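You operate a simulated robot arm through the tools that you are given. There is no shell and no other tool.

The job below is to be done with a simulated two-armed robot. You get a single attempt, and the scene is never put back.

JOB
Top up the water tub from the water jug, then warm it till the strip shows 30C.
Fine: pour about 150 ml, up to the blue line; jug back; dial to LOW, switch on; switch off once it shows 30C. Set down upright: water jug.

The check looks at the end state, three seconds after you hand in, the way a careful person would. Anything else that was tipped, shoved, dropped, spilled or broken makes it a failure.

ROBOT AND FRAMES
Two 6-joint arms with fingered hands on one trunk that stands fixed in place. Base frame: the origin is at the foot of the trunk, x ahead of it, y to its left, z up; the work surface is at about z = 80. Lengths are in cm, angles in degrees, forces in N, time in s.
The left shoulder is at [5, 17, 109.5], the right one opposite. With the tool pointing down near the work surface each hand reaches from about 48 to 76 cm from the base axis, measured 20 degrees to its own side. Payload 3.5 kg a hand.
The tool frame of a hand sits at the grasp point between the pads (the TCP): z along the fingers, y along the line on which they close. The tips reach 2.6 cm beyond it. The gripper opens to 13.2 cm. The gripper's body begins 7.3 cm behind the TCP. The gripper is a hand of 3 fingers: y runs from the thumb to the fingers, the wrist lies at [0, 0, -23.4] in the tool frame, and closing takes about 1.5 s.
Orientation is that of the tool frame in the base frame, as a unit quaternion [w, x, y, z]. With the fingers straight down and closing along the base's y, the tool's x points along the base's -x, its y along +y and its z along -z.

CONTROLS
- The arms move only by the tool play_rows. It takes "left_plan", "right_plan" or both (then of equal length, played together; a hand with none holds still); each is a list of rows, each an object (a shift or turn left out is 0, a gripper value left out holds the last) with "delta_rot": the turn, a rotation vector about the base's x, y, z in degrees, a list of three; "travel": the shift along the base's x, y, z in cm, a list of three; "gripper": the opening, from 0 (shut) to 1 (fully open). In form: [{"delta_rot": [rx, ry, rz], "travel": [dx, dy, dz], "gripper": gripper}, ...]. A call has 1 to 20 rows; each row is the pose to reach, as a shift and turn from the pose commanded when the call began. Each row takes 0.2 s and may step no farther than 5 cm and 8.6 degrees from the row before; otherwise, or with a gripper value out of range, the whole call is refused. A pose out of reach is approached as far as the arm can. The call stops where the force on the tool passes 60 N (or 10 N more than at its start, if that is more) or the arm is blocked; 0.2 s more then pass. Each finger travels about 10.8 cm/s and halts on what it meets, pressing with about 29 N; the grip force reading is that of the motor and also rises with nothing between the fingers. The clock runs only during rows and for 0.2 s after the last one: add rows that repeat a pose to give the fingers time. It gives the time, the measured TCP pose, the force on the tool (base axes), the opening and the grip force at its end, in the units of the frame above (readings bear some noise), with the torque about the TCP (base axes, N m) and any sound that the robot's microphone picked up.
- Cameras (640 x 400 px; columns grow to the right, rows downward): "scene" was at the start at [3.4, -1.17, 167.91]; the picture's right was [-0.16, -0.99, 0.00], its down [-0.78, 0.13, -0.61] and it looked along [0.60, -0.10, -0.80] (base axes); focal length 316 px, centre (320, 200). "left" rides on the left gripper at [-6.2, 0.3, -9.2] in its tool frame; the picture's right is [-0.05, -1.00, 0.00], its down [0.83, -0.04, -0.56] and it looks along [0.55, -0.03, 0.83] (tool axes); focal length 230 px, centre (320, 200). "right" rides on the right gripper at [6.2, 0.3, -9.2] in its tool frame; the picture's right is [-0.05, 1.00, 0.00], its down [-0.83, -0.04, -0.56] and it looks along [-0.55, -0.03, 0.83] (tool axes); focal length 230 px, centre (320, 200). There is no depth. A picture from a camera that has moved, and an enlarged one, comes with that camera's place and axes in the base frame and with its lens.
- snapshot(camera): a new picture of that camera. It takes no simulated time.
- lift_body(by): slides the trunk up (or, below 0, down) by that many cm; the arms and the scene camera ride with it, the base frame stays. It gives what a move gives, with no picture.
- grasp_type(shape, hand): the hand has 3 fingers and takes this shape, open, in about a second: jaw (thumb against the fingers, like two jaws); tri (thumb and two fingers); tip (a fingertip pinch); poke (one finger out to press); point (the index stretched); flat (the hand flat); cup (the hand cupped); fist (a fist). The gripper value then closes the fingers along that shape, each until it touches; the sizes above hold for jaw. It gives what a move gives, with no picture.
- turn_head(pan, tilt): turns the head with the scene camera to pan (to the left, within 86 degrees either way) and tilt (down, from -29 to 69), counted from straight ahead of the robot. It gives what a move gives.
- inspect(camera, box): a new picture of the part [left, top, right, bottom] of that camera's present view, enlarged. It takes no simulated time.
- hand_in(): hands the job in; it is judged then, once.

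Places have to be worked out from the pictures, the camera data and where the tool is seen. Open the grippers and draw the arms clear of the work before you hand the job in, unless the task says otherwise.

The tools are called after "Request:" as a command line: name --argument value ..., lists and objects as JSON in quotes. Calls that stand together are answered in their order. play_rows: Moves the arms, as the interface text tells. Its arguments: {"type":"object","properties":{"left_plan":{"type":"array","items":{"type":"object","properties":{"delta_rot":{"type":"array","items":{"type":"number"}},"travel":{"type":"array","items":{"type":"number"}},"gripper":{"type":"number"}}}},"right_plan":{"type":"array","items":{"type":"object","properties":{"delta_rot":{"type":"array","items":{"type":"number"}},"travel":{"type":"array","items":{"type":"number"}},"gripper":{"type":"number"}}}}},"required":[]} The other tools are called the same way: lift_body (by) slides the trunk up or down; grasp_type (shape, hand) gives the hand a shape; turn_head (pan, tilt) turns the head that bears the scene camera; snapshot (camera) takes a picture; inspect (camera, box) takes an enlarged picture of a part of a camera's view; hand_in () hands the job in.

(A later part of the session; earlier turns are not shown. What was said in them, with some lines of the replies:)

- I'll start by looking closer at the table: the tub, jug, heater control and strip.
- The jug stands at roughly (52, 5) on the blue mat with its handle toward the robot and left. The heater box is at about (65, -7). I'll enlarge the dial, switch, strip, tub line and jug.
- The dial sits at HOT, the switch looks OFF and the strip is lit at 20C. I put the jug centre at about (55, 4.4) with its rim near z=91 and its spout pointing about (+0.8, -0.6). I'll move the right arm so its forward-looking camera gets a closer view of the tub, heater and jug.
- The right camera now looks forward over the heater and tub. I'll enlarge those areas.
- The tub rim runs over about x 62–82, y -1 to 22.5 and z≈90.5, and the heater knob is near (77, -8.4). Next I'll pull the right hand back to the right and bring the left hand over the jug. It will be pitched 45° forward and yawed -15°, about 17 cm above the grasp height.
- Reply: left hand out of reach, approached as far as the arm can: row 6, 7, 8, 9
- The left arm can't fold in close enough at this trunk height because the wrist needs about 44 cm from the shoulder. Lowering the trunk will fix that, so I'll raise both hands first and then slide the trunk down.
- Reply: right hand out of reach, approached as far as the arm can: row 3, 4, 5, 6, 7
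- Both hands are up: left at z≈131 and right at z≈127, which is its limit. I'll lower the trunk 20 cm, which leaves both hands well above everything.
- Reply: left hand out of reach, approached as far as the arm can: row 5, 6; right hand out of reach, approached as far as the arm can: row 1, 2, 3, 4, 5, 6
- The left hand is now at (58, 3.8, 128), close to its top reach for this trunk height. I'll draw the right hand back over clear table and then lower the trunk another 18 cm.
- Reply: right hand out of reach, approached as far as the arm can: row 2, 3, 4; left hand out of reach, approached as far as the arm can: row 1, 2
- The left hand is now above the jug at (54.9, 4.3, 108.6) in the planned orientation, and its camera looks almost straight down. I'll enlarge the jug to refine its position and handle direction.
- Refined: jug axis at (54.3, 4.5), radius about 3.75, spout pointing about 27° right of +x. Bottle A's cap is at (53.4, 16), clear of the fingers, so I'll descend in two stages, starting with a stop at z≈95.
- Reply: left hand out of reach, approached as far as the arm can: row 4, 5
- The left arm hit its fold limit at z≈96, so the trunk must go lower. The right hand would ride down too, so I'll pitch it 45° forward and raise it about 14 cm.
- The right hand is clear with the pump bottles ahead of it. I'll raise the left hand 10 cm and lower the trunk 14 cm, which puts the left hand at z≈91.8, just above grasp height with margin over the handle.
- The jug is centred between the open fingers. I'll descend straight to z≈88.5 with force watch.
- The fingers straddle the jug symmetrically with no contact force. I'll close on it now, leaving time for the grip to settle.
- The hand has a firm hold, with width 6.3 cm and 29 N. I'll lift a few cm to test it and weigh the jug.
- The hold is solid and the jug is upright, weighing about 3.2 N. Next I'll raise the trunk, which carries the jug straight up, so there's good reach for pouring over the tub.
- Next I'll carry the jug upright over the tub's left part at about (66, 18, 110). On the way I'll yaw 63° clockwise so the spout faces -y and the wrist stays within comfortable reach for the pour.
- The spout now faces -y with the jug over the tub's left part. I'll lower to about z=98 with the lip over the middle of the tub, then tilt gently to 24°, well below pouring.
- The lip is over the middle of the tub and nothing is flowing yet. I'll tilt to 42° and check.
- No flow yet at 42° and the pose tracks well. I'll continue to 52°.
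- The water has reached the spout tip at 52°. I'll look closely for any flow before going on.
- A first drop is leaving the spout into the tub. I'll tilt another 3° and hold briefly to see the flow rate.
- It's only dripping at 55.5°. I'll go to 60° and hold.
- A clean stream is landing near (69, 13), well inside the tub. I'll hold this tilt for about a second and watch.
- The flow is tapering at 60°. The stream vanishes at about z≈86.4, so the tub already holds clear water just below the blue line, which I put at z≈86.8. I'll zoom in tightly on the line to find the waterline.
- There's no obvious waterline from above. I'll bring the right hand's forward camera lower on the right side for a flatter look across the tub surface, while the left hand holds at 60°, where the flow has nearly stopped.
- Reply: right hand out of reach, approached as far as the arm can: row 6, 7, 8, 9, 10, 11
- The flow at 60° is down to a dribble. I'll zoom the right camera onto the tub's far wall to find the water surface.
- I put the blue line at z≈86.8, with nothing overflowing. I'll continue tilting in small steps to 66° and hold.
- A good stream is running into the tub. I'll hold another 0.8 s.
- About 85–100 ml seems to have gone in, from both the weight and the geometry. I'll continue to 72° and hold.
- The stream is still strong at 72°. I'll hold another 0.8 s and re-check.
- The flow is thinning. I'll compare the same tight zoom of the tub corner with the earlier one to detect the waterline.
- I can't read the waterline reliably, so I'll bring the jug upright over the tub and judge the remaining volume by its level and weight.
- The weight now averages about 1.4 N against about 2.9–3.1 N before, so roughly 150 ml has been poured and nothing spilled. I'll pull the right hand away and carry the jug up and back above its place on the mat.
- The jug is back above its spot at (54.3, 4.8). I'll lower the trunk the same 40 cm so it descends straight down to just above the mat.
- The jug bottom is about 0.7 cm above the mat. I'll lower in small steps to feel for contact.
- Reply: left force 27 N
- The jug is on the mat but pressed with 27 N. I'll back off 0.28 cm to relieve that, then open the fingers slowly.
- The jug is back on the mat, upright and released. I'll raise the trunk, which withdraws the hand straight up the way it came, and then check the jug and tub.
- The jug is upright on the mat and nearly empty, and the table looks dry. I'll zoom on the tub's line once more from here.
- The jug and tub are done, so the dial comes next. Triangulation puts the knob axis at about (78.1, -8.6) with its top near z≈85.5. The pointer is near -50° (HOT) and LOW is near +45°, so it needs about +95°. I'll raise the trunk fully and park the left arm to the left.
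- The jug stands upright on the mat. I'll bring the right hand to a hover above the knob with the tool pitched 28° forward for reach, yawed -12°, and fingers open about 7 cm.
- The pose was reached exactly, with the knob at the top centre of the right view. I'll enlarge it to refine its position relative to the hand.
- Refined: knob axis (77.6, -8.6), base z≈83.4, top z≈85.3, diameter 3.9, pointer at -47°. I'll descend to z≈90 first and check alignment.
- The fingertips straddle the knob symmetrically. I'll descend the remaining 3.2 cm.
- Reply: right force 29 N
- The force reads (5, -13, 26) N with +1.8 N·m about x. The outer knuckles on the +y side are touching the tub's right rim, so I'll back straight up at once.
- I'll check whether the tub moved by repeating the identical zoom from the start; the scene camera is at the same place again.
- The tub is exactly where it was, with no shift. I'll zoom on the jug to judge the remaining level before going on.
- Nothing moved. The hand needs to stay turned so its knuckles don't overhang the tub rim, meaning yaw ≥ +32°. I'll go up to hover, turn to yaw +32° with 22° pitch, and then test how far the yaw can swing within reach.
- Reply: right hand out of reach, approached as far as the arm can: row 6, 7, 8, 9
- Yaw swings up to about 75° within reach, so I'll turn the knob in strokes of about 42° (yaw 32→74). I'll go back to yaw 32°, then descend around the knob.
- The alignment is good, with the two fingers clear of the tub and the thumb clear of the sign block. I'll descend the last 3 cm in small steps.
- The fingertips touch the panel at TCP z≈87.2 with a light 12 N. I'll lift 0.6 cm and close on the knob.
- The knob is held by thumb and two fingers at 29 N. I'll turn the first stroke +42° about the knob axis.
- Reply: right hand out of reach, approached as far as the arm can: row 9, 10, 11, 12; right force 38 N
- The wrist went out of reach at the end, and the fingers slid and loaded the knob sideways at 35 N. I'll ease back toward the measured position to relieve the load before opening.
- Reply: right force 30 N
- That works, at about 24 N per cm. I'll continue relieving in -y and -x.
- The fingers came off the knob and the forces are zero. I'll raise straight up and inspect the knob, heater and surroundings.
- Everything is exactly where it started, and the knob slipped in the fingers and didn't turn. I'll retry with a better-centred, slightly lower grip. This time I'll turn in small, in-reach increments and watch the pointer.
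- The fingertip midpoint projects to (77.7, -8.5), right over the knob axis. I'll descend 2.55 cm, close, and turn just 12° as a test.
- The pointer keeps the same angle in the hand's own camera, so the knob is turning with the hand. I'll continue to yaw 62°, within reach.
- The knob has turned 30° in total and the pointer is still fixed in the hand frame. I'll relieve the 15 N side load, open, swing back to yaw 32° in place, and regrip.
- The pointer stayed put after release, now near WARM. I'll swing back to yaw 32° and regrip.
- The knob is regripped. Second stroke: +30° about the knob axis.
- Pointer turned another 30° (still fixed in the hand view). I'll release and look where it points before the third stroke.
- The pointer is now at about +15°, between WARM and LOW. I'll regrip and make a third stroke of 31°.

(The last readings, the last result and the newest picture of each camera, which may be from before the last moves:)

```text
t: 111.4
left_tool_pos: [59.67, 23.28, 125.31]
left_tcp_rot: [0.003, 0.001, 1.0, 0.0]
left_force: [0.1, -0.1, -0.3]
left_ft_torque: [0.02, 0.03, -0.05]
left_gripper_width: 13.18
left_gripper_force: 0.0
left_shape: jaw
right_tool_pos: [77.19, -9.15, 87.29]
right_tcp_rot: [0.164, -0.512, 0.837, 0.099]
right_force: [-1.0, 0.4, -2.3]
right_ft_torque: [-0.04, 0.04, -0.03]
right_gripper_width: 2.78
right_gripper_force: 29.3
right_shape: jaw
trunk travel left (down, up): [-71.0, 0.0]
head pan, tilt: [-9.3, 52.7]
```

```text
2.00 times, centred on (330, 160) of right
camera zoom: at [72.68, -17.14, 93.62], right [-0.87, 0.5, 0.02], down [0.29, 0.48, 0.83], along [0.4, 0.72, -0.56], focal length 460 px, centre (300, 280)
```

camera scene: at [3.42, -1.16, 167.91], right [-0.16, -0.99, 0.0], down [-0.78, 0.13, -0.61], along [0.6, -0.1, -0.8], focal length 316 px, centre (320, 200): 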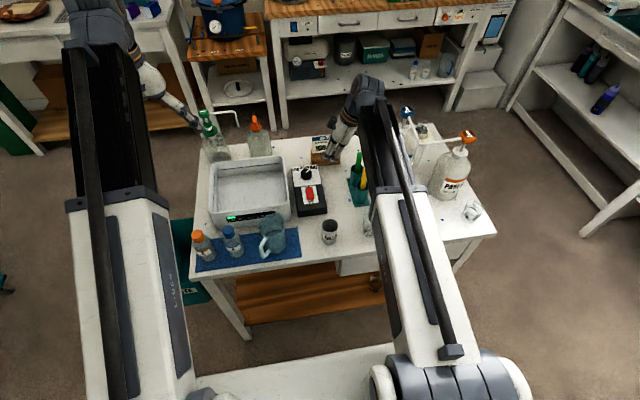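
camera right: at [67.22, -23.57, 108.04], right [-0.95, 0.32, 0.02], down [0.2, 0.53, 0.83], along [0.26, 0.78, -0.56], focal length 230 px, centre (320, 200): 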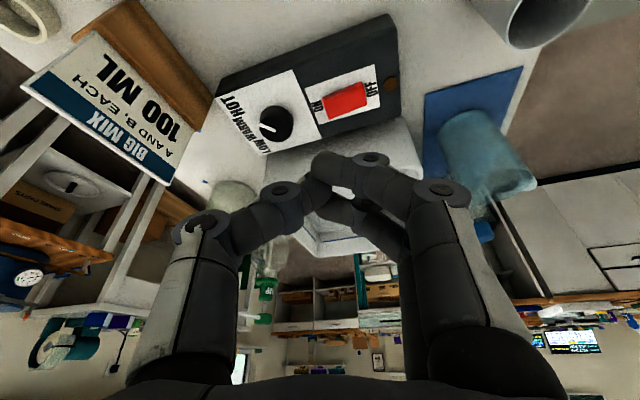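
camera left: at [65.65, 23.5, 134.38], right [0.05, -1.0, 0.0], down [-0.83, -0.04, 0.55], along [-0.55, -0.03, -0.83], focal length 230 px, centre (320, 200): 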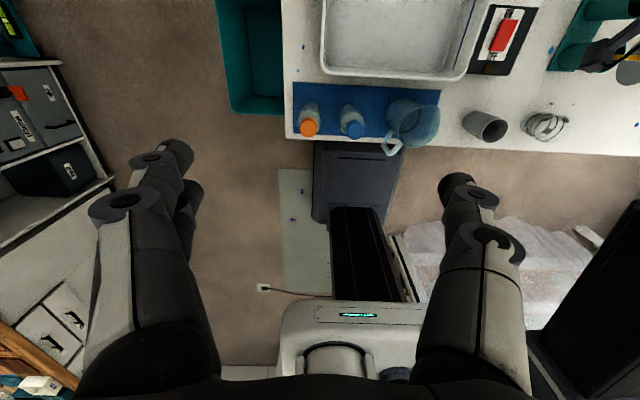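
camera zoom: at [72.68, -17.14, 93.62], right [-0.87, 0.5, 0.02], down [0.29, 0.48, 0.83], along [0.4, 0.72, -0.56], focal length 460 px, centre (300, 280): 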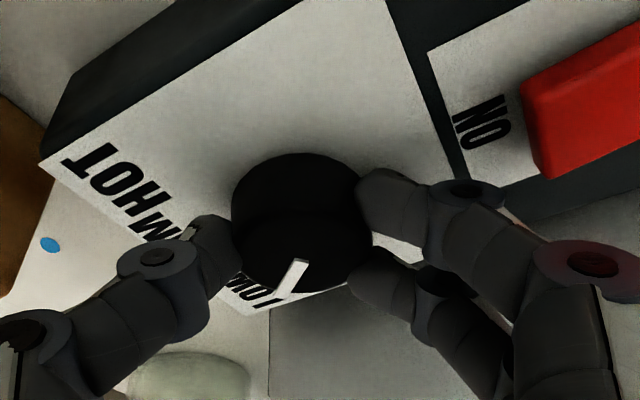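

The pointer is now at about +44°, on LOW. I'll release and raise the hand clear to verify.

Request:
play_rows --right_plan '[{"travel": [0, 0, 0.05], "gripper": 0.25}, {"travel": [0, 0, 0.15], "gripper": 0.4}, {"travel": [0, 0, 0.2], "gripper": 0.5}, {"travel": [0, 0, 0.2], "gripper": 0.5}, {"travel": [0, 0, 2], "gripper": 0.5}, {"travel": [0, 0, 5], "gripper": 0.5}, {"travel": [-1, -1, 9], "gripper": 0.5}, {"travel": [-4, -3, 12], "gripper": 0.5}, {"travel": [-7, -6, 14], "gripper": 0.5}, {"travel": [-9, -8, 15], "gripper": 0.5}, {"travel": [-9, -8, 15], "gripper": 0.5}]'

Request:
inspect --camera "scene" --box '[285, 155, 335, 225]'

Request:
snapshot --camera "right"

```text
t: 113.8
left_tool_pos: [59.56, 23.23, 125.2]
left_tcp_rot: [0.003, 0.0, 1.0, 0.0]
left_force: [-0.2, -0.4, -0.7]
left_ft_torque: [-0.02, 0.0, 0.02]
left_gripper_width: 13.16
left_gripper_force: 0.1
left_shape: jaw
right_tool_pos: [68.14, -17.18, 102.48]
right_tcp_rot: [0.163, -0.512, 0.838, 0.099]
right_force: [-0.7, -0.3, -0.6]
right_ft_torque: [0.01, 0.02, 0.04]
right_gripper_width: 6.51
right_gripper_force: 0.1
right_shape: jaw
trunk travel left (down, up): [-71.0, 0.0]
head pan, tilt: [-9.3, 52.7]
```

```text
5.71 times, centred on (310, 190) of scene
camera zoom: at [3.41, -1.16, 167.91], right [-0.16, -0.99, 0.0], down [-0.78, 0.13, -0.61], along [0.6, -0.1, -0.8], focal length 1804 px, centre (377, 257)
```

zoom: 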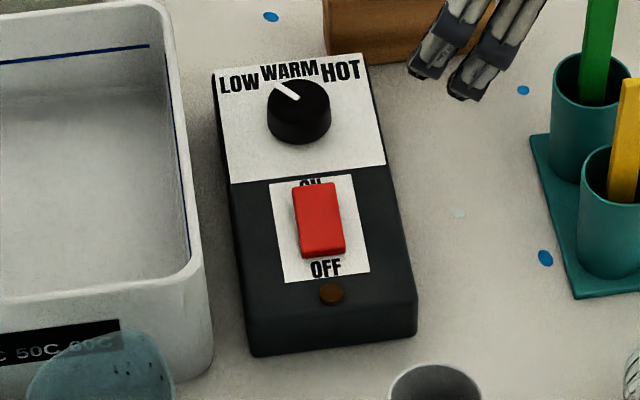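

```text
taken
camera right: at [63.59, -25.15, 108.79], right [-0.87, 0.5, 0.02], down [0.29, 0.48, 0.83], along [0.4, 0.72, -0.56], focal length 230 px, centre (320, 200)
```

right: 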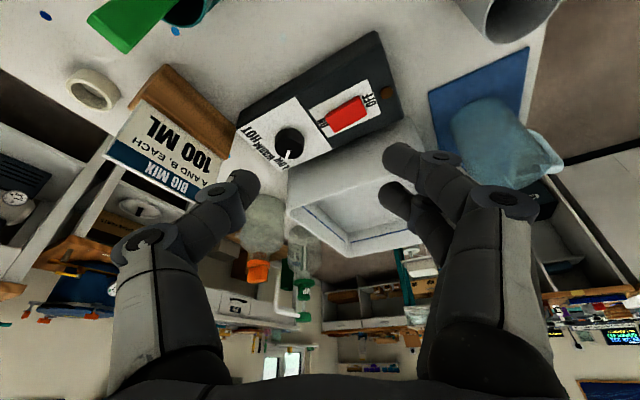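

The pointer now mirrors its old HOT position on the LOW side. I'll zoom in to measure it exactly.

Request:
inspect --camera "scene" --box '[292, 160, 322, 185]'

Request:
inspect --camera "right" --box '[240, 90, 340, 180]'

```text
16.00 times, centred on (307, 172) of scene
camera zoom: at [3.41, -1.16, 167.91], right [-0.16, -0.99, 0.0], down [-0.78, 0.13, -0.61], along [0.6, -0.1, -0.8], focal length 5050 px, centre (528, 640)
```

zoom: 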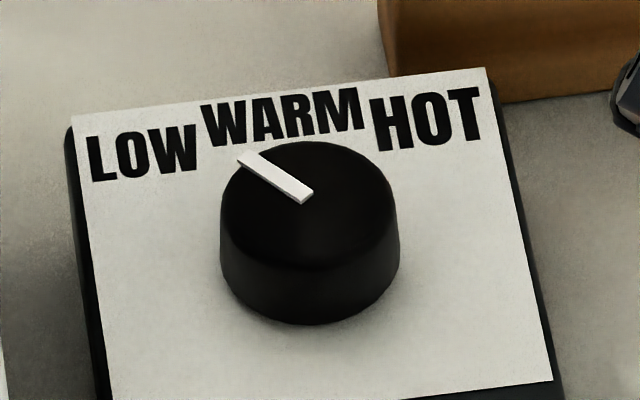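

```text
4.44 times, centred on (290, 135) of right
camera zoom: at [63.59, -25.15, 108.79], right [-0.87, 0.5, 0.02], down [0.29, 0.48, 0.83], along [0.4, 0.72, -0.56], focal length 1022 px, centre (453, 489)
```

zoom: 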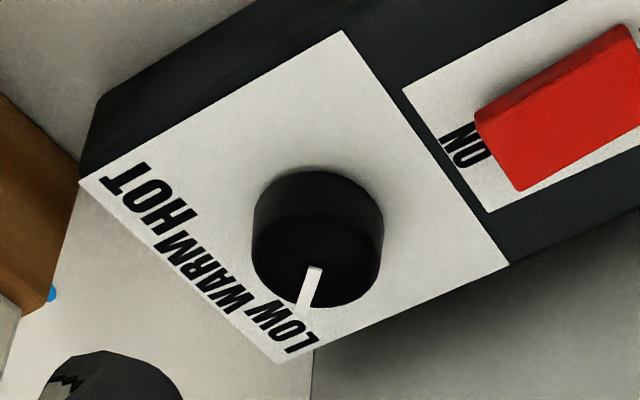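

The pointer is at about +41–44° and points straight at the LOW label. Next is the switch: the rocker spans x≈66.7–70.9 at y≈-8.5, and I need its far (ON) end. I'll move the hand over the heater, make it more vertical, and form the "poke" shape there.

Request:
play_rows --right_plan '[{"travel": [0, 2, 1], "delta_rot": [-2.35, 1.9, -5.7]}, {"travel": [0, 4, 2], "delta_rot": [-4.7, 3.8, -11.4]}, {"travel": [0, 6, 2.5], "delta_rot": [-7.05, 5.7, -17.1]}, {"travel": [0, 8.2, 3], "delta_rot": [-9.4, 7.6, -22.75]}, {"travel": [0, 8.2, 3], "delta_rot": [-9.4, 7.6, -22.75]}]'

Request:
grasp_type --hand "right" --shape "poke"

Request:
snapshot --camera "right"

Request:
inspect --camera "scene" --box '[250, 110, 370, 220]'

```text
t: 115.0
left_tool_pos: [59.57, 23.15, 125.15]
left_tcp_rot: [0.002, 0.0, 1.0, 0.0]
left_force: [-0.7, -0.5, -0.4]
left_ft_torque: [-0.02, -0.03, -0.02]
left_gripper_width: 13.21
left_gripper_force: 0.1
left_shape: jaw
right_tool_pos: [68.27, -9.03, 105.53]
right_tcp_rot: [0.081, -0.341, 0.936, 0.029]
right_force: [-0.4, 0.3, -0.1]
right_ft_torque: [0.02, 0.0, 0.03]
right_gripper_width: 6.53
right_gripper_force: 0.1
right_shape: jaw
trunk travel left (down, up): [-71.0, 0.0]
head pan, tilt: [-9.3, 52.7]
```

```text
t: 115.9
left_tool_pos: [59.58, 23.15, 125.26]
left_tcp_rot: [0.003, 0.0, 1.0, -0.001]
left_force: [-1.0, -0.6, 0.3]
left_ft_torque: [0.01, 0.01, 0.03]
left_gripper_width: 13.19
left_gripper_force: 0.0
left_shape: jaw
right_tool_pos: [68.21, -9.06, 105.5]
right_tcp_rot: [0.082, -0.341, 0.936, 0.03]
right_force: [-0.4, 0.5, -1.3]
right_ft_torque: [0.01, -0.02, 0.01]
right_gripper_width: 0.01
right_gripper_force: 0.0
right_shape: poke
trunk travel left (down, up): [-71.0, 0.0]
head pan, tilt: [-9.3, 52.7]
```

```text
taken
camera right: at [62.08, -13.75, 113.53], right [-0.6, 0.8, 0.01], down [0.58, 0.43, 0.69], along [0.55, 0.42, -0.72], focal length 230 px, centre (320, 200)
```

right: 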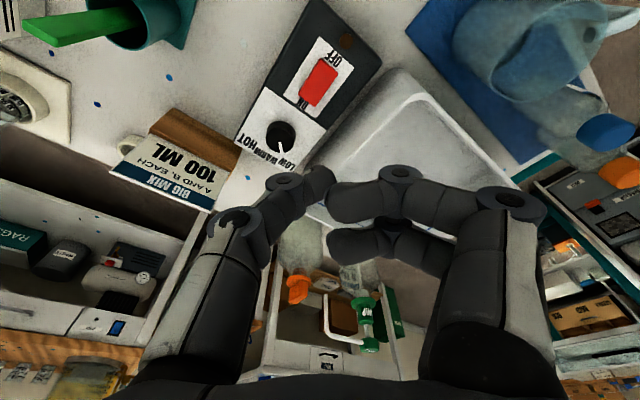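

```text
3.64 times, centred on (310, 165) of scene
camera zoom: at [3.4, -1.16, 167.91], right [-0.16, -0.99, 0.0], down [-0.78, 0.13, -0.61], along [0.6, -0.1, -0.8], focal length 1148 px, centre (356, 327)
```

zoom: 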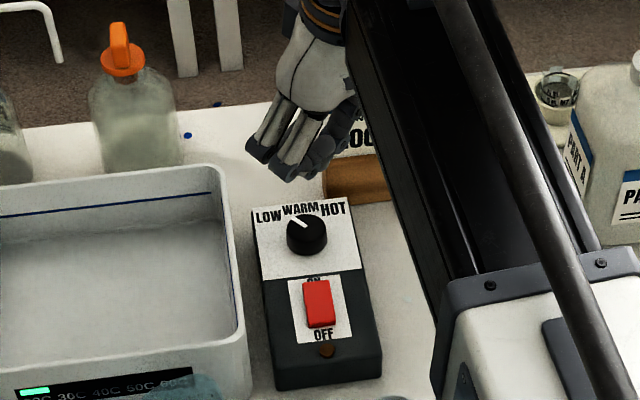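

In the poke shape the thumb tip lies on the tool axis, 2.6 cm beyond the TCP. I'll hover the tip over the ON end of the rocker, aiming at (70.3, -8.5).

Request:
play_rows --right_plan '[{"travel": [0.5, 0, -3]}, {"travel": [1, 0, -6]}, {"travel": [1.5, 0, -9]}, {"travel": [2, 0, -12]}, {"travel": [2, 0, -14]}, {"travel": [2, 0, -14]}]'

Request:
snapshot --camera "right"

Request:
inspect --camera "scene" --box '[270, 140, 350, 220]'

```text
t: 117.3
left_tool_pos: [59.68, 23.15, 125.24]
left_tcp_rot: [0.003, 0.0, 1.0, 0.0]
left_force: [-0.3, 0.4, -0.2]
left_ft_torque: [-0.05, 0.0, -0.01]
left_gripper_width: 13.2
left_gripper_force: 0.1
left_shape: jaw
right_tool_pos: [69.96, -9.22, 91.48]
right_tcp_rot: [0.082, -0.341, 0.936, 0.029]
right_force: [0.7, -0.4, 0.0]
right_ft_torque: [0.0, 0.0, -0.02]
right_gripper_width: 0.02
right_gripper_force: 0.1
right_shape: poke
trunk travel left (down, up): [-71.0, 0.0]
head pan, tilt: [-9.3, 52.7]
```

```text
taken
camera right: at [63.96, -13.88, 99.48], right [-0.6, 0.8, 0.01], down [0.58, 0.43, 0.69], along [0.55, 0.42, -0.72], focal length 230 px, centre (320, 200)
```

right: 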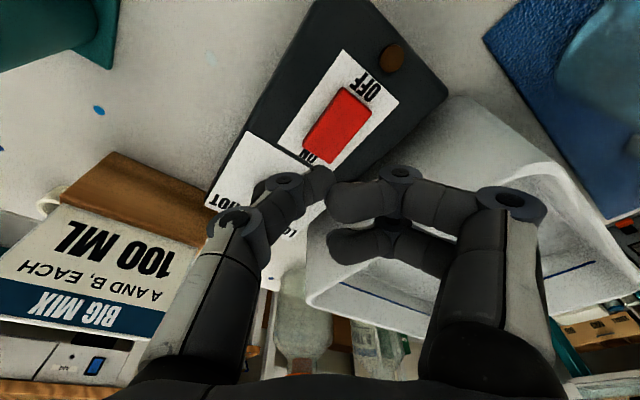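

```text
5.00 times, centred on (310, 180) of scene
camera zoom: at [3.4, -1.16, 167.91], right [-0.16, -0.99, 0.0], down [-0.78, 0.13, -0.61], along [0.6, -0.1, -0.8], focal length 1578 px, centre (370, 300)
```

zoom: 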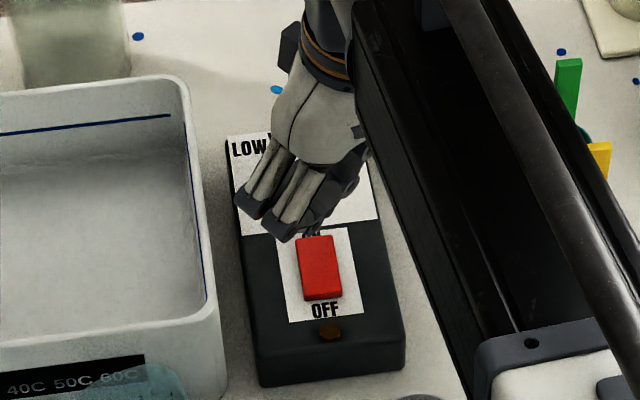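

The tip is at about (70.1, -8.7, 88.9), and the ON end of the rocker is at x≈69–71, y≈-8.45. I'll nudge over and descend gently until contact.

Request:
play_rows --right_plan '[{"travel": [0.25, 0.2, -0.8]}, {"travel": [0.25, 0.2, -1.6]}, {"travel": [0.25, 0.2, -2.2]}, {"travel": [0.25, 0.2, -2.2]}]'

Request:
inspect --camera "right" --box '[250, 60, 410, 220]'

Request:
inspect --camera "scene" --box '[290, 160, 330, 210]'

```text
t: 118.3
left_tool_pos: [59.58, 23.14, 125.28]
left_tcp_rot: [0.002, 0.0, 1.0, 0.0]
left_force: [0.3, -0.2, -0.2]
left_ft_torque: [0.01, 0.02, -0.01]
left_gripper_width: 13.18
left_gripper_force: 0.1
left_shape: jaw
right_tool_pos: [70.39, -8.86, 89.12]
right_tcp_rot: [0.082, -0.341, 0.936, 0.03]
right_force: [0.2, 0.3, -0.6]
right_ft_torque: [0.0, -0.03, 0.0]
right_gripper_width: 0.01
right_gripper_force: 0.1
right_shape: poke
trunk travel left (down, up): [-71.0, 0.0]
head pan, tilt: [-9.3, 52.7]
```

```text
2.50 times, centred on (330, 140) of right
camera zoom: at [64.2, -13.44, 97.23], right [-0.6, 0.8, 0.01], down [0.58, 0.43, 0.69], along [0.55, 0.42, -0.72], focal length 575 px, centre (295, 350)
```

zoom: 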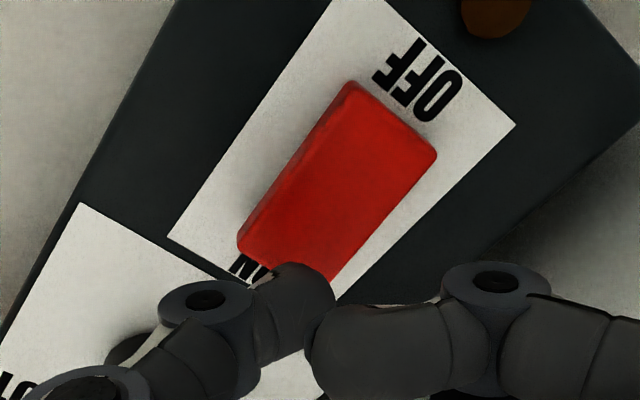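

```text
8.00 times, centred on (310, 185) of scene
camera zoom: at [3.4, -1.16, 167.91], right [-0.16, -0.99, 0.0], down [-0.78, 0.13, -0.61], along [0.6, -0.1, -0.8], focal length 2525 px, centre (400, 320)
```

zoom: 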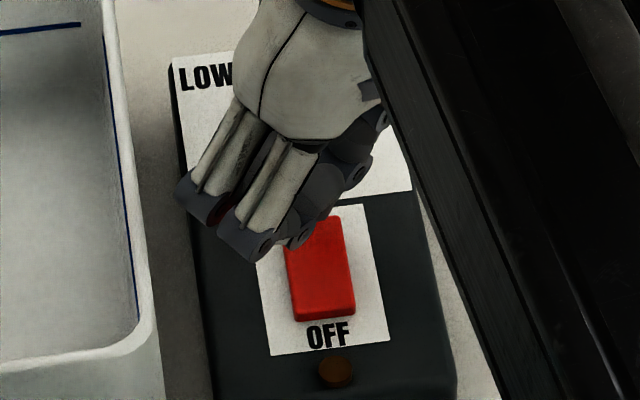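

The tip is just above the ON end. I'll shift it 0.3 cm toward the robot and press down in small steps.

Request:
play_rows --right_plan '[{"travel": [-0.3, 0, -0.3]}, {"travel": [-0.3, 0, -0.6]}, {"travel": [-0.3, 0, -0.9]}, {"travel": [-0.3, 0, -0.9]}]'

Request:
inspect --camera "right" --box '[250, 60, 410, 220]'

Request:
inspect --camera "scene" --box '[290, 160, 330, 210]'

```text
t: 119.3
left_tool_pos: [59.58, 23.19, 125.2]
left_tcp_rot: [0.003, -0.001, 1.0, 0.0]
left_force: [0.0, 0.2, 0.1]
left_ft_torque: [0.0, 0.02, -0.03]
left_gripper_width: 13.17
left_gripper_force: 0.1
left_shape: jaw
right_tool_pos: [70.01, -8.76, 88.29]
right_tcp_rot: [0.082, -0.341, 0.936, 0.03]
right_force: [0.1, -0.3, -0.5]
right_ft_torque: [0.01, -0.01, -0.01]
right_gripper_width: 0.0
right_gripper_force: 0.1
right_shape: poke
trunk travel left (down, up): [-71.0, 0.0]
head pan, tilt: [-9.3, 52.7]
```

```text
2.50 times, centred on (330, 140) of right
camera zoom: at [63.97, -13.36, 96.38], right [-0.6, 0.8, 0.01], down [0.58, 0.43, 0.69], along [0.55, 0.42, -0.72], focal length 575 px, centre (295, 350)
```

zoom: 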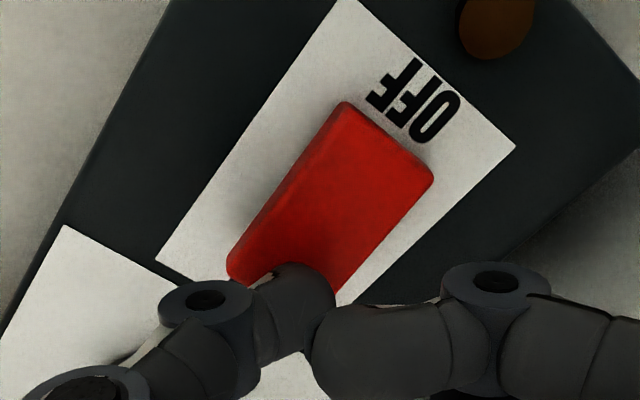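

```text
8.00 times, centred on (310, 185) of scene
camera zoom: at [3.4, -1.16, 167.91], right [-0.16, -0.99, 0.0], down [-0.78, 0.13, -0.61], along [0.6, -0.1, -0.8], focal length 2525 px, centre (400, 320)
```

zoom: 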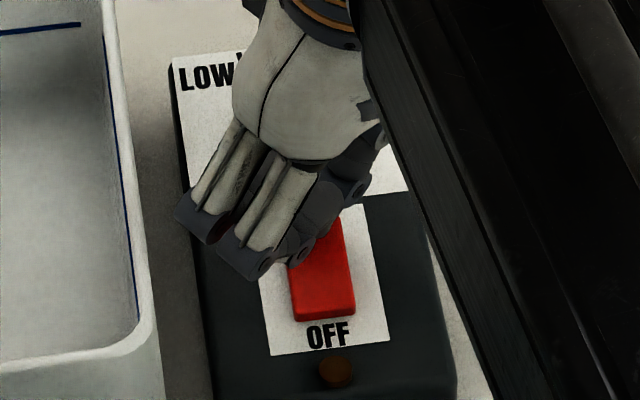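

There's no contact yet and the tip is now over the ON end. I'll keep pressing down in small increments.

Request:
play_rows --right_plan '[{"travel": [0, 0, -0.2]}, {"travel": [0, 0, -0.4]}, {"travel": [0, 0, -0.4]}]'

Request:
play_rows --right_plan '[{"travel": [0, 0, -0.2]}, {"travel": [0, 0, -0.3]}]'

```text
t: 120.1
left_tool_pos: [59.65, 23.2, 125.27]
left_tcp_rot: [0.003, -0.001, 1.0, 0.0]
left_force: [-0.9, 0.3, -0.8]
left_ft_torque: [0.06, 0.0, 0.04]
left_gripper_width: 13.2
left_gripper_force: 0.0
left_shape: jaw
right_tool_pos: [70.09, -8.71, 87.92]
right_tcp_rot: [0.082, -0.342, 0.936, 0.03]
right_force: [0.3, -0.3, 0.3]
right_ft_torque: [0.0, 0.0, -0.01]
right_gripper_width: 0.0
right_gripper_force: 0.0
right_shape: poke
trunk travel left (down, up): [-71.0, 0.0]
head pan, tilt: [-9.3, 52.7]
```

```text
t: 120.7
left_tool_pos: [59.42, 23.18, 125.37]
left_tcp_rot: [0.004, 0.0, 1.0, 0.0]
left_force: [-0.1, 0.0, -0.3]
left_ft_torque: [0.01, -0.01, -0.01]
left_gripper_width: 13.17
left_gripper_force: 0.1
left_shape: jaw
right_tool_pos: [70.2, -8.75, 87.85]
right_tcp_rot: [0.085, -0.341, 0.936, 0.029]
right_force: [0.5, -2.9, 18.9]
right_ft_torque: [-0.05, 0.03, 0.0]
right_gripper_width: 0.02
right_gripper_force: 0.2
right_shape: poke
trunk travel left (down, up): [-71.0, 0.0]
head pan, tilt: [-9.3, 52.7]
```

Contact, with 19 N upward at TCP z≈87.85 and no click yet. I'll look before pressing harder.

Request:
inspect --camera "right" --box '[250, 60, 410, 220]'

Request:
inspect --camera "scene" --box '[290, 160, 330, 210]'

```text
2.50 times, centred on (330, 140) of right
camera zoom: at [64.08, -13.41, 95.83], right [-0.6, 0.8, 0.01], down [0.58, 0.43, 0.69], along [0.55, 0.42, -0.72], focal length 575 px, centre (295, 350)
```

zoom: 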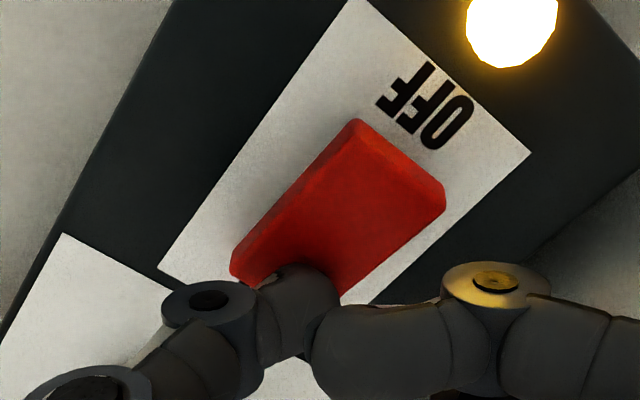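

```text
8.00 times, centred on (310, 185) of scene
camera zoom: at [3.21, -1.18, 167.95], right [-0.16, -0.99, 0.0], down [-0.78, 0.13, -0.61], along [0.6, -0.1, -0.79], focal length 2525 px, centre (400, 320)
```

zoom: 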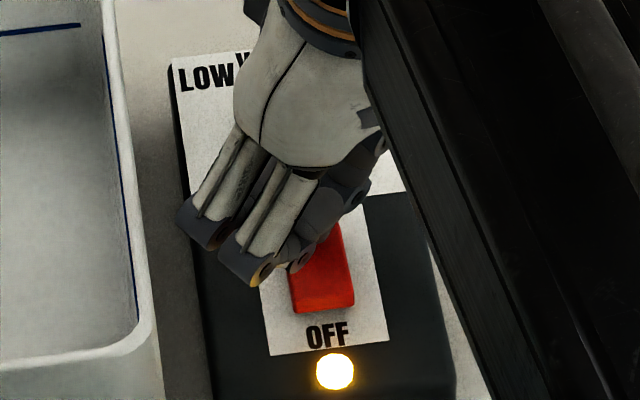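

The lamp is lit, so the heater is on. I'll lift and hover the fingertip over the OFF end, then watch the strip.

Request:
play_rows --right_plan '[{"travel": [0, 0, 1]}, {"travel": [0, 0, 2.5]}, {"travel": [-1.5, 0, 2.8]}, {"travel": [-3, 0, 2.8]}, {"travel": [-3, 0, 2.8]}]'

Request:
inspect --camera "scene" --box '[215, 190, 315, 235]'

Request:
inspect --camera "right" --box '[250, 60, 410, 220]'

Request:
inspect --camera "scene" --box '[290, 160, 330, 210]'

```text
t: 121.9
left_tool_pos: [59.58, 23.21, 125.3]
left_tcp_rot: [0.003, 0.0, 1.0, 0.0]
left_force: [-0.4, 0.6, 0.1]
left_ft_torque: [0.0, 0.01, 0.0]
left_gripper_width: 13.18
left_gripper_force: 0.1
left_shape: jaw
right_tool_pos: [67.13, -8.64, 90.21]
right_tcp_rot: [0.082, -0.341, 0.936, 0.029]
right_force: [-0.9, -0.1, 0.1]
right_ft_torque: [0.0, 0.0, 0.01]
right_gripper_width: 0.0
right_gripper_force: 0.0
right_shape: poke
trunk travel left (down, up): [-71.0, 0.0]
head pan, tilt: [-9.3, 52.7]
```

```text
6.40 times, centred on (265, 212) of scene
camera zoom: at [3.4, -1.16, 167.91], right [-0.16, -0.99, 0.0], down [-0.78, 0.13, -0.61], along [0.6, -0.1, -0.8], focal length 2020 px, centre (672, 120)
```

zoom: 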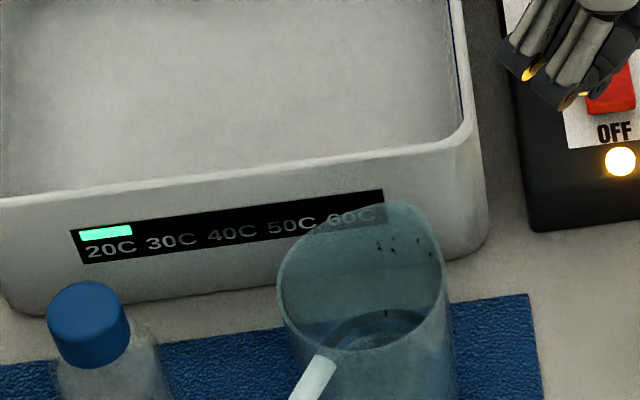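

```text
2.50 times, centred on (330, 140) of right
camera zoom: at [61.0, -13.36, 98.42], right [-0.6, 0.8, 0.01], down [0.58, 0.43, 0.69], along [0.55, 0.42, -0.72], focal length 575 px, centre (295, 350)
```

zoom: 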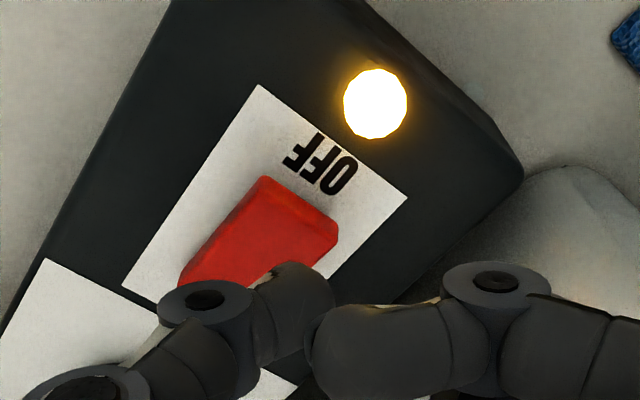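

```text
8.00 times, centred on (310, 185) of scene
camera zoom: at [3.4, -1.16, 167.91], right [-0.16, -0.99, 0.0], down [-0.78, 0.13, -0.61], along [0.6, -0.1, -0.8], focal length 2525 px, centre (400, 320)
```

zoom: 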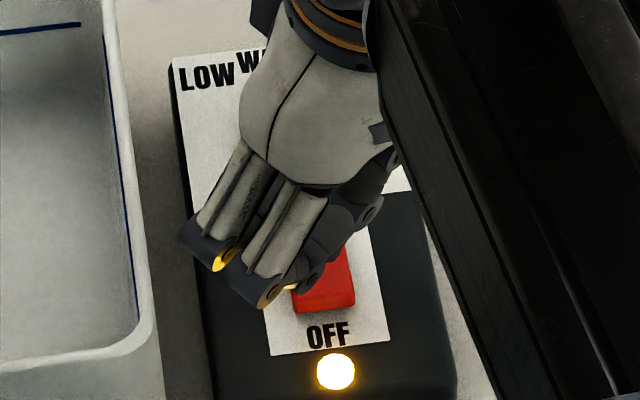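

The strip still shows 20C and the fingertip is over the OFF half. I'll wait in short blocks, checking the strip each time.

Request:
play_rows --right_plan '[{"travel": [0, -0.4, 0]}, {"travel": [0, -0.4, 0]}, {"travel": [0, -0.4, 0]}, {"travel": [0, -0.4, 0]}, {"travel": [0, -0.4, 0]}, {"travel": [0, -0.4, 0]}, {"travel": [0, -0.4, 0]}, {"travel": [0, -0.4, 0]}, {"travel": [0, -0.4, 0]}, {"travel": [0, -0.4, 0]}]'

Request:
inspect --camera "scene" --box '[215, 190, 315, 235]'

```text
t: 124.1
left_tool_pos: [59.64, 23.18, 125.27]
left_tcp_rot: [0.002, -0.001, 1.0, -0.001]
left_force: [0.4, -0.3, -0.2]
left_ft_torque: [0.0, -0.01, -0.02]
left_gripper_width: 13.17
left_gripper_force: 0.0
left_shape: jaw
right_tool_pos: [67.21, -9.08, 90.42]
right_tcp_rot: [0.082, -0.341, 0.936, 0.03]
right_force: [-0.3, -0.3, 0.1]
right_ft_torque: [0.03, -0.03, 0.02]
right_gripper_width: 0.0
right_gripper_force: 0.1
right_shape: poke
trunk travel left (down, up): [-71.0, 0.0]
head pan, tilt: [-9.3, 52.7]
```

```text
6.40 times, centred on (265, 212) of scene
camera zoom: at [3.4, -1.16, 167.91], right [-0.16, -0.99, 0.0], down [-0.78, 0.13, -0.61], along [0.6, -0.1, -0.8], focal length 2020 px, centre (672, 120)
```

zoom: 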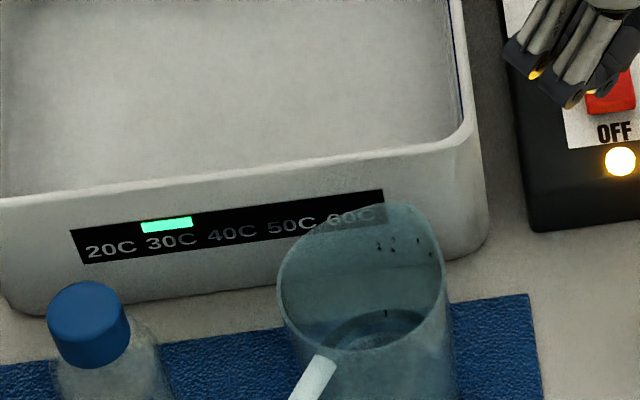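

It already shows 30C, so I'm pressing OFF right away.

Request:
play_rows --right_plan '[{"travel": [0, 0, -1.2]}, {"travel": [0, 0, -2.0]}, {"travel": [0, 0, -2.4]}, {"travel": [0, 0, -2.6]}]'

Request:
inspect --camera "scene" --box '[215, 165, 335, 235]'

```text
t: 125.1
left_tool_pos: [59.6, 23.23, 125.28]
left_tcp_rot: [0.003, 0.001, 1.0, 0.0]
left_force: [-0.4, -0.5, -0.3]
left_ft_torque: [0.03, 0.01, 0.02]
left_gripper_width: 13.19
left_gripper_force: 0.0
left_shape: jaw
right_tool_pos: [67.15, -9.24, 87.8]
right_tcp_rot: [0.081, -0.342, 0.936, 0.03]
right_force: [-1.5, 0.1, 0.3]
right_ft_torque: [-0.04, 0.0, 0.02]
right_gripper_width: 0.0
right_gripper_force: 0.0
right_shape: poke
trunk travel left (down, up): [-71.0, 0.0]
head pan, tilt: [-9.3, 52.7]
```

```text
5.33 times, centred on (275, 200) of scene
camera zoom: at [3.4, -1.17, 167.91], right [-0.16, -0.99, 0.0], down [-0.78, 0.13, -0.61], along [0.6, -0.1, -0.8], focal length 1683 px, centre (560, 200)
```

zoom: 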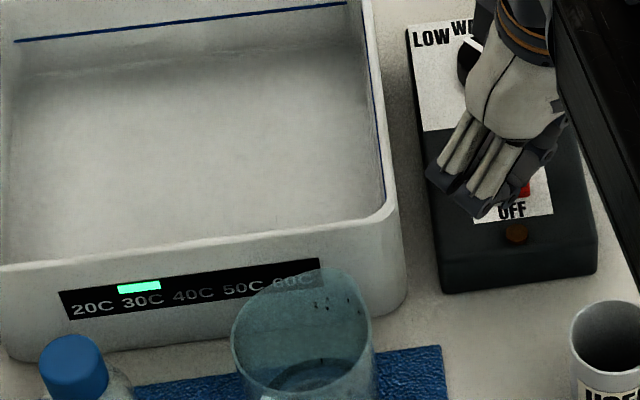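

The lamp is out and the strip shows 30C. I'll lift the hand straight up and check the heater.

Request:
play_rows --right_plan '[{"travel": [0, 0, 2]}, {"travel": [0, 0, 5]}, {"travel": [0, 0, 9]}, {"travel": [0, -1, 13]}, {"travel": [-1, -4, 16]}, {"travel": [-3, -8, 19]}, {"travel": [-5, -12, 22]}, {"travel": [-7, -16, 25]}, {"travel": [-8, -19, 27]}, {"travel": [-8, -19, 27]}]'

Request:
snapshot --camera "scene"

Request:
inspect --camera "scene" --box '[190, 130, 350, 270]'

Request:
inspect --camera "scene" --box '[285, 155, 335, 225]'

```text
refused: row 6 steps farther than a row can; nothing moved
```

```text
taken
camera scene: at [3.4, -1.17, 167.91], right [-0.16, -0.99, 0.0], down [-0.78, 0.13, -0.61], along [0.6, -0.1, -0.8], focal length 316 px, centre (320, 200)
```

scene: 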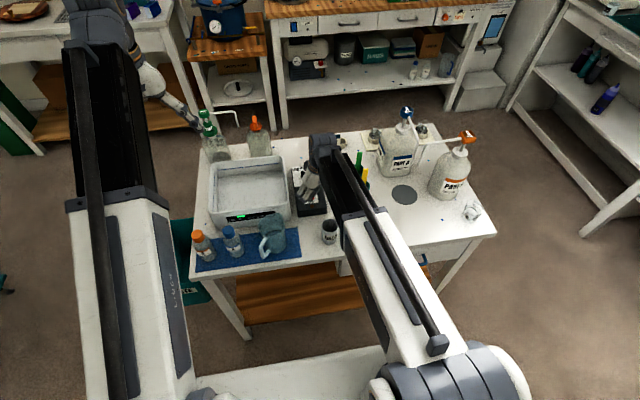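

```text
2.86 times, centred on (270, 200) of scene
camera zoom: at [3.4, -1.17, 167.91], right [-0.16, -0.99, 0.0], down [-0.78, 0.13, -0.61], along [0.6, -0.1, -0.8], focal length 902 px, centre (463, 200)
```

zoom: 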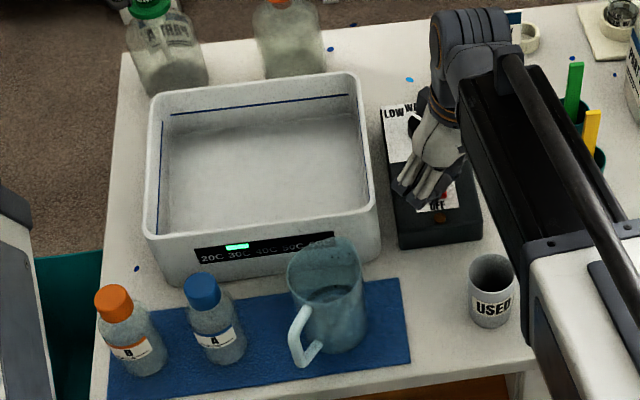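

```text
5.71 times, centred on (310, 190) of scene
camera zoom: at [3.4, -1.17, 167.91], right [-0.16, -0.99, 0.0], down [-0.78, 0.13, -0.61], along [0.6, -0.1, -0.8], focal length 1804 px, centre (377, 257)
```

zoom: 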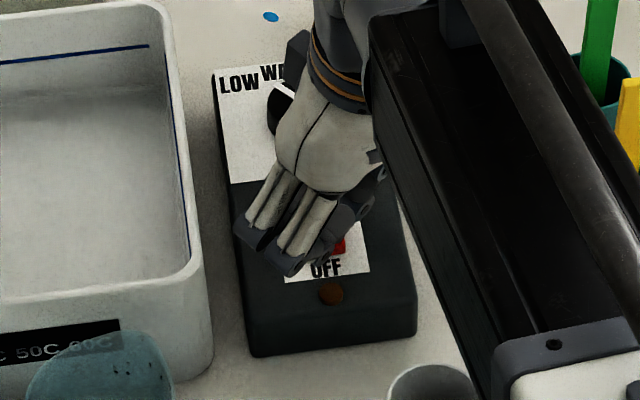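

That plan was refused because one step was too large. I'll resend it with smaller steps.

Request:
play_rows --right_plan '[{"travel": [0, 0, 2]}, {"travel": [0, 0, 5]}, {"travel": [0, 0, 9]}, {"travel": [0, -0.5, 13]}, {"travel": [-1, -3, 16]}, {"travel": [-2, -6, 19]}, {"travel": [-4, -9, 21.5]}, {"travel": [-5.5, -12, 24]}, {"travel": [-7, -15, 26]}, {"travel": [-8, -18, 27]}, {"travel": [-8, -20, 27]}, {"travel": [-8, -20, 27]}]'

Request:
snapshot --camera "scene"

Request:
inspect --camera "scene" --box '[190, 130, 350, 270]'

Request:
inspect --camera "scene" --box '[285, 155, 335, 225]'

```text
t: 127.7
left_tool_pos: [59.51, 23.28, 125.19]
left_tcp_rot: [0.003, 0.0, 1.0, 0.0]
left_force: [0.1, -0.4, -0.7]
left_ft_torque: [-0.02, 0.04, 0.0]
left_gripper_width: 13.19
left_gripper_force: 0.0
left_shape: jaw
right_tool_pos: [59.0, -28.96, 114.45]
right_tcp_rot: [0.082, -0.342, 0.936, 0.03]
right_force: [-0.5, 0.7, 0.0]
right_ft_torque: [-0.02, -0.02, 0.02]
right_gripper_width: 0.0
right_gripper_force: 0.1
right_shape: poke
trunk travel left (down, up): [-71.0, 0.0]
head pan, tilt: [-9.3, 52.7]
```

```text
taken
camera scene: at [3.39, -1.16, 167.91], right [-0.16, -0.99, 0.0], down [-0.78, 0.13, -0.61], along [0.6, -0.1, -0.8], focal length 316 px, centre (320, 200)
```

scene: 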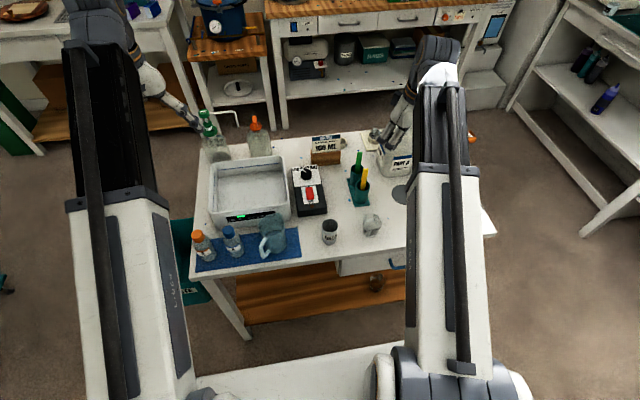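

```text
2.86 times, centred on (270, 200) of scene
camera zoom: at [3.39, -1.16, 167.91], right [-0.16, -0.99, 0.0], down [-0.78, 0.13, -0.61], along [0.6, -0.1, -0.8], focal length 902 px, centre (463, 200)
```

zoom: 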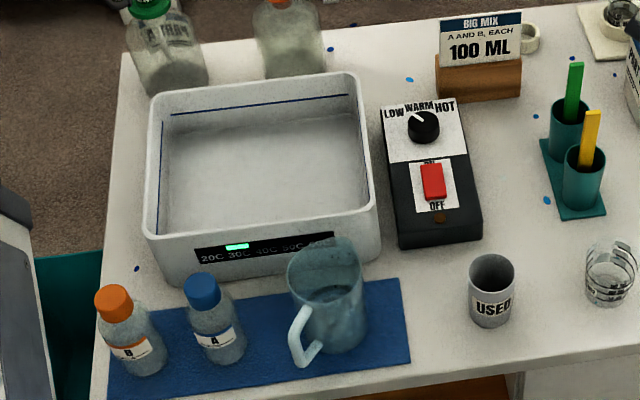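

```text
5.71 times, centred on (310, 190) of scene
camera zoom: at [3.39, -1.16, 167.91], right [-0.16, -0.99, 0.0], down [-0.78, 0.13, -0.61], along [0.6, -0.1, -0.8], focal length 1804 px, centre (377, 257)
```

zoom: 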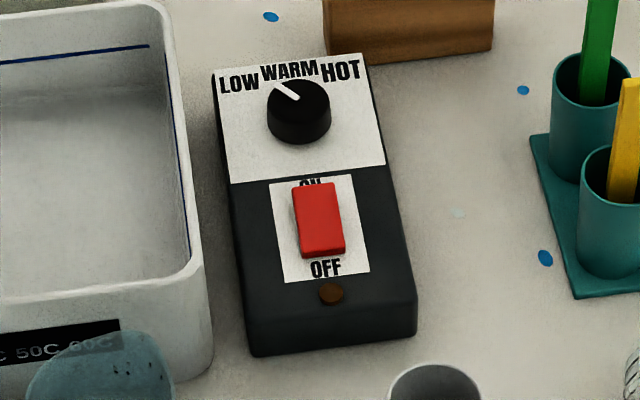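

The lamp is off, the dial is on LOW, the strip shows 30C, and the jug is upright with everything else in place. I'll return the right hand to an open jaw and do a final check of the strip.

Request:
grasp_type --hand "right" --shape "jaw"

Request:
inspect --camera "scene" --box '[200, 150, 300, 215]'

Request:
inspect --camera "scene" --box '[215, 190, 315, 260]'

Request:
snapshot --camera "right"

```text
t: 128.6
left_tool_pos: [59.65, 23.12, 125.19]
left_tcp_rot: [0.002, 0.0, 1.0, 0.0]
left_force: [0.2, -0.7, -0.5]
left_ft_torque: [0.04, 0.02, -0.01]
left_gripper_width: 13.18
left_gripper_force: 0.0
left_shape: jaw
right_tool_pos: [58.89, -29.07, 114.52]
right_tcp_rot: [0.082, -0.342, 0.936, 0.03]
right_force: [-0.2, 0.4, 0.4]
right_ft_torque: [-0.03, -0.01, -0.01]
right_gripper_width: 13.18
right_gripper_force: 0.0
right_shape: jaw
trunk travel left (down, up): [-71.0, 0.0]
head pan, tilt: [-9.3, 52.7]
```

```text
6.15 times, centred on (250, 182) of scene
camera zoom: at [3.4, -1.17, 167.91], right [-0.16, -0.99, 0.0], down [-0.78, 0.13, -0.61], along [0.6, -0.1, -0.8], focal length 1942 px, centre (751, 308)
```

zoom: 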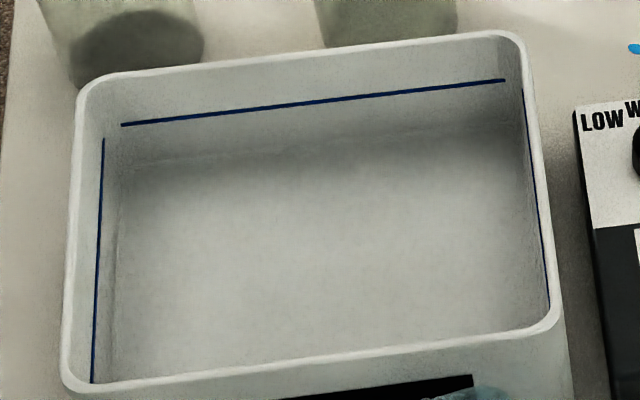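

```text
5.71 times, centred on (265, 225) of scene
camera zoom: at [3.4, -1.17, 167.91], right [-0.16, -0.99, 0.0], down [-0.78, 0.13, -0.61], along [0.6, -0.1, -0.8], focal length 1804 px, centre (634, 57)
```

zoom: 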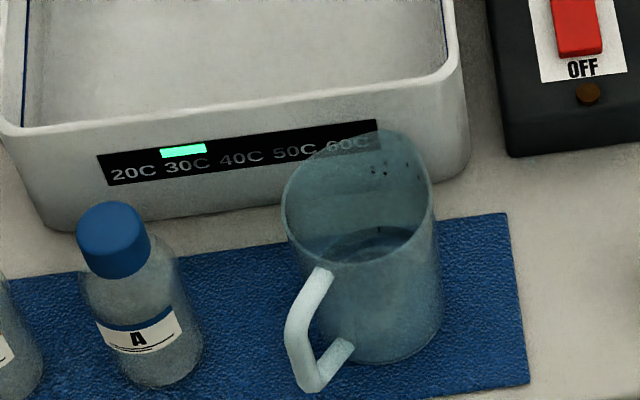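

```text
taken
camera right: at [52.8, -33.7, 122.57], right [-0.6, 0.8, 0.01], down [0.58, 0.43, 0.69], along [0.55, 0.42, -0.72], focal length 230 px, centre (320, 200)
```

right: 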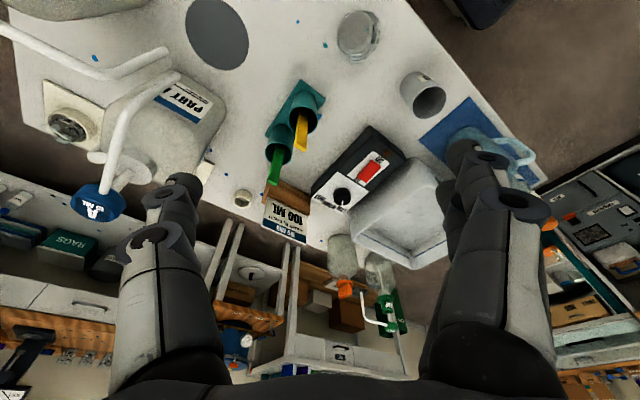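

The strip holds at 30C, the heater is off with the dial at LOW, the jug is upright on its mat, and both hands are open and clear. I'm handing in.

Request:
hand_in

```text
The job is handed in.
```

I poured about 150 ml from the jug into the tub and warmed it until the strip showed 30C, then handed the job in. I couldn't clearly see whether the water reached the blue line.

- **Water:** The 150 ml is an estimate from the jug getting lighter, give or take about 20 ml. The water was too clear against the tub wall to read the level from any camera.
- **Jug:** It is back on the blue mat, upright, and no spills showed in the pictures.
- **Heater:** The dial points at LOW and the switch is off with the lamp out. The strip reached 30C within about 4 seconds of switching on. I pressed OFF as soon as I saw it, and it still read 30C at the last check.
- **Contacts:** While reaching for the dial, the right hand briefly pressed the tub rim (about 26 N). On the first try at turning the dial, the fingers slipped and pushed sideways on the knob (about 35 N). Before-and-after pictures show the tub and heater did not move.

Both hands are open and clear of the table.
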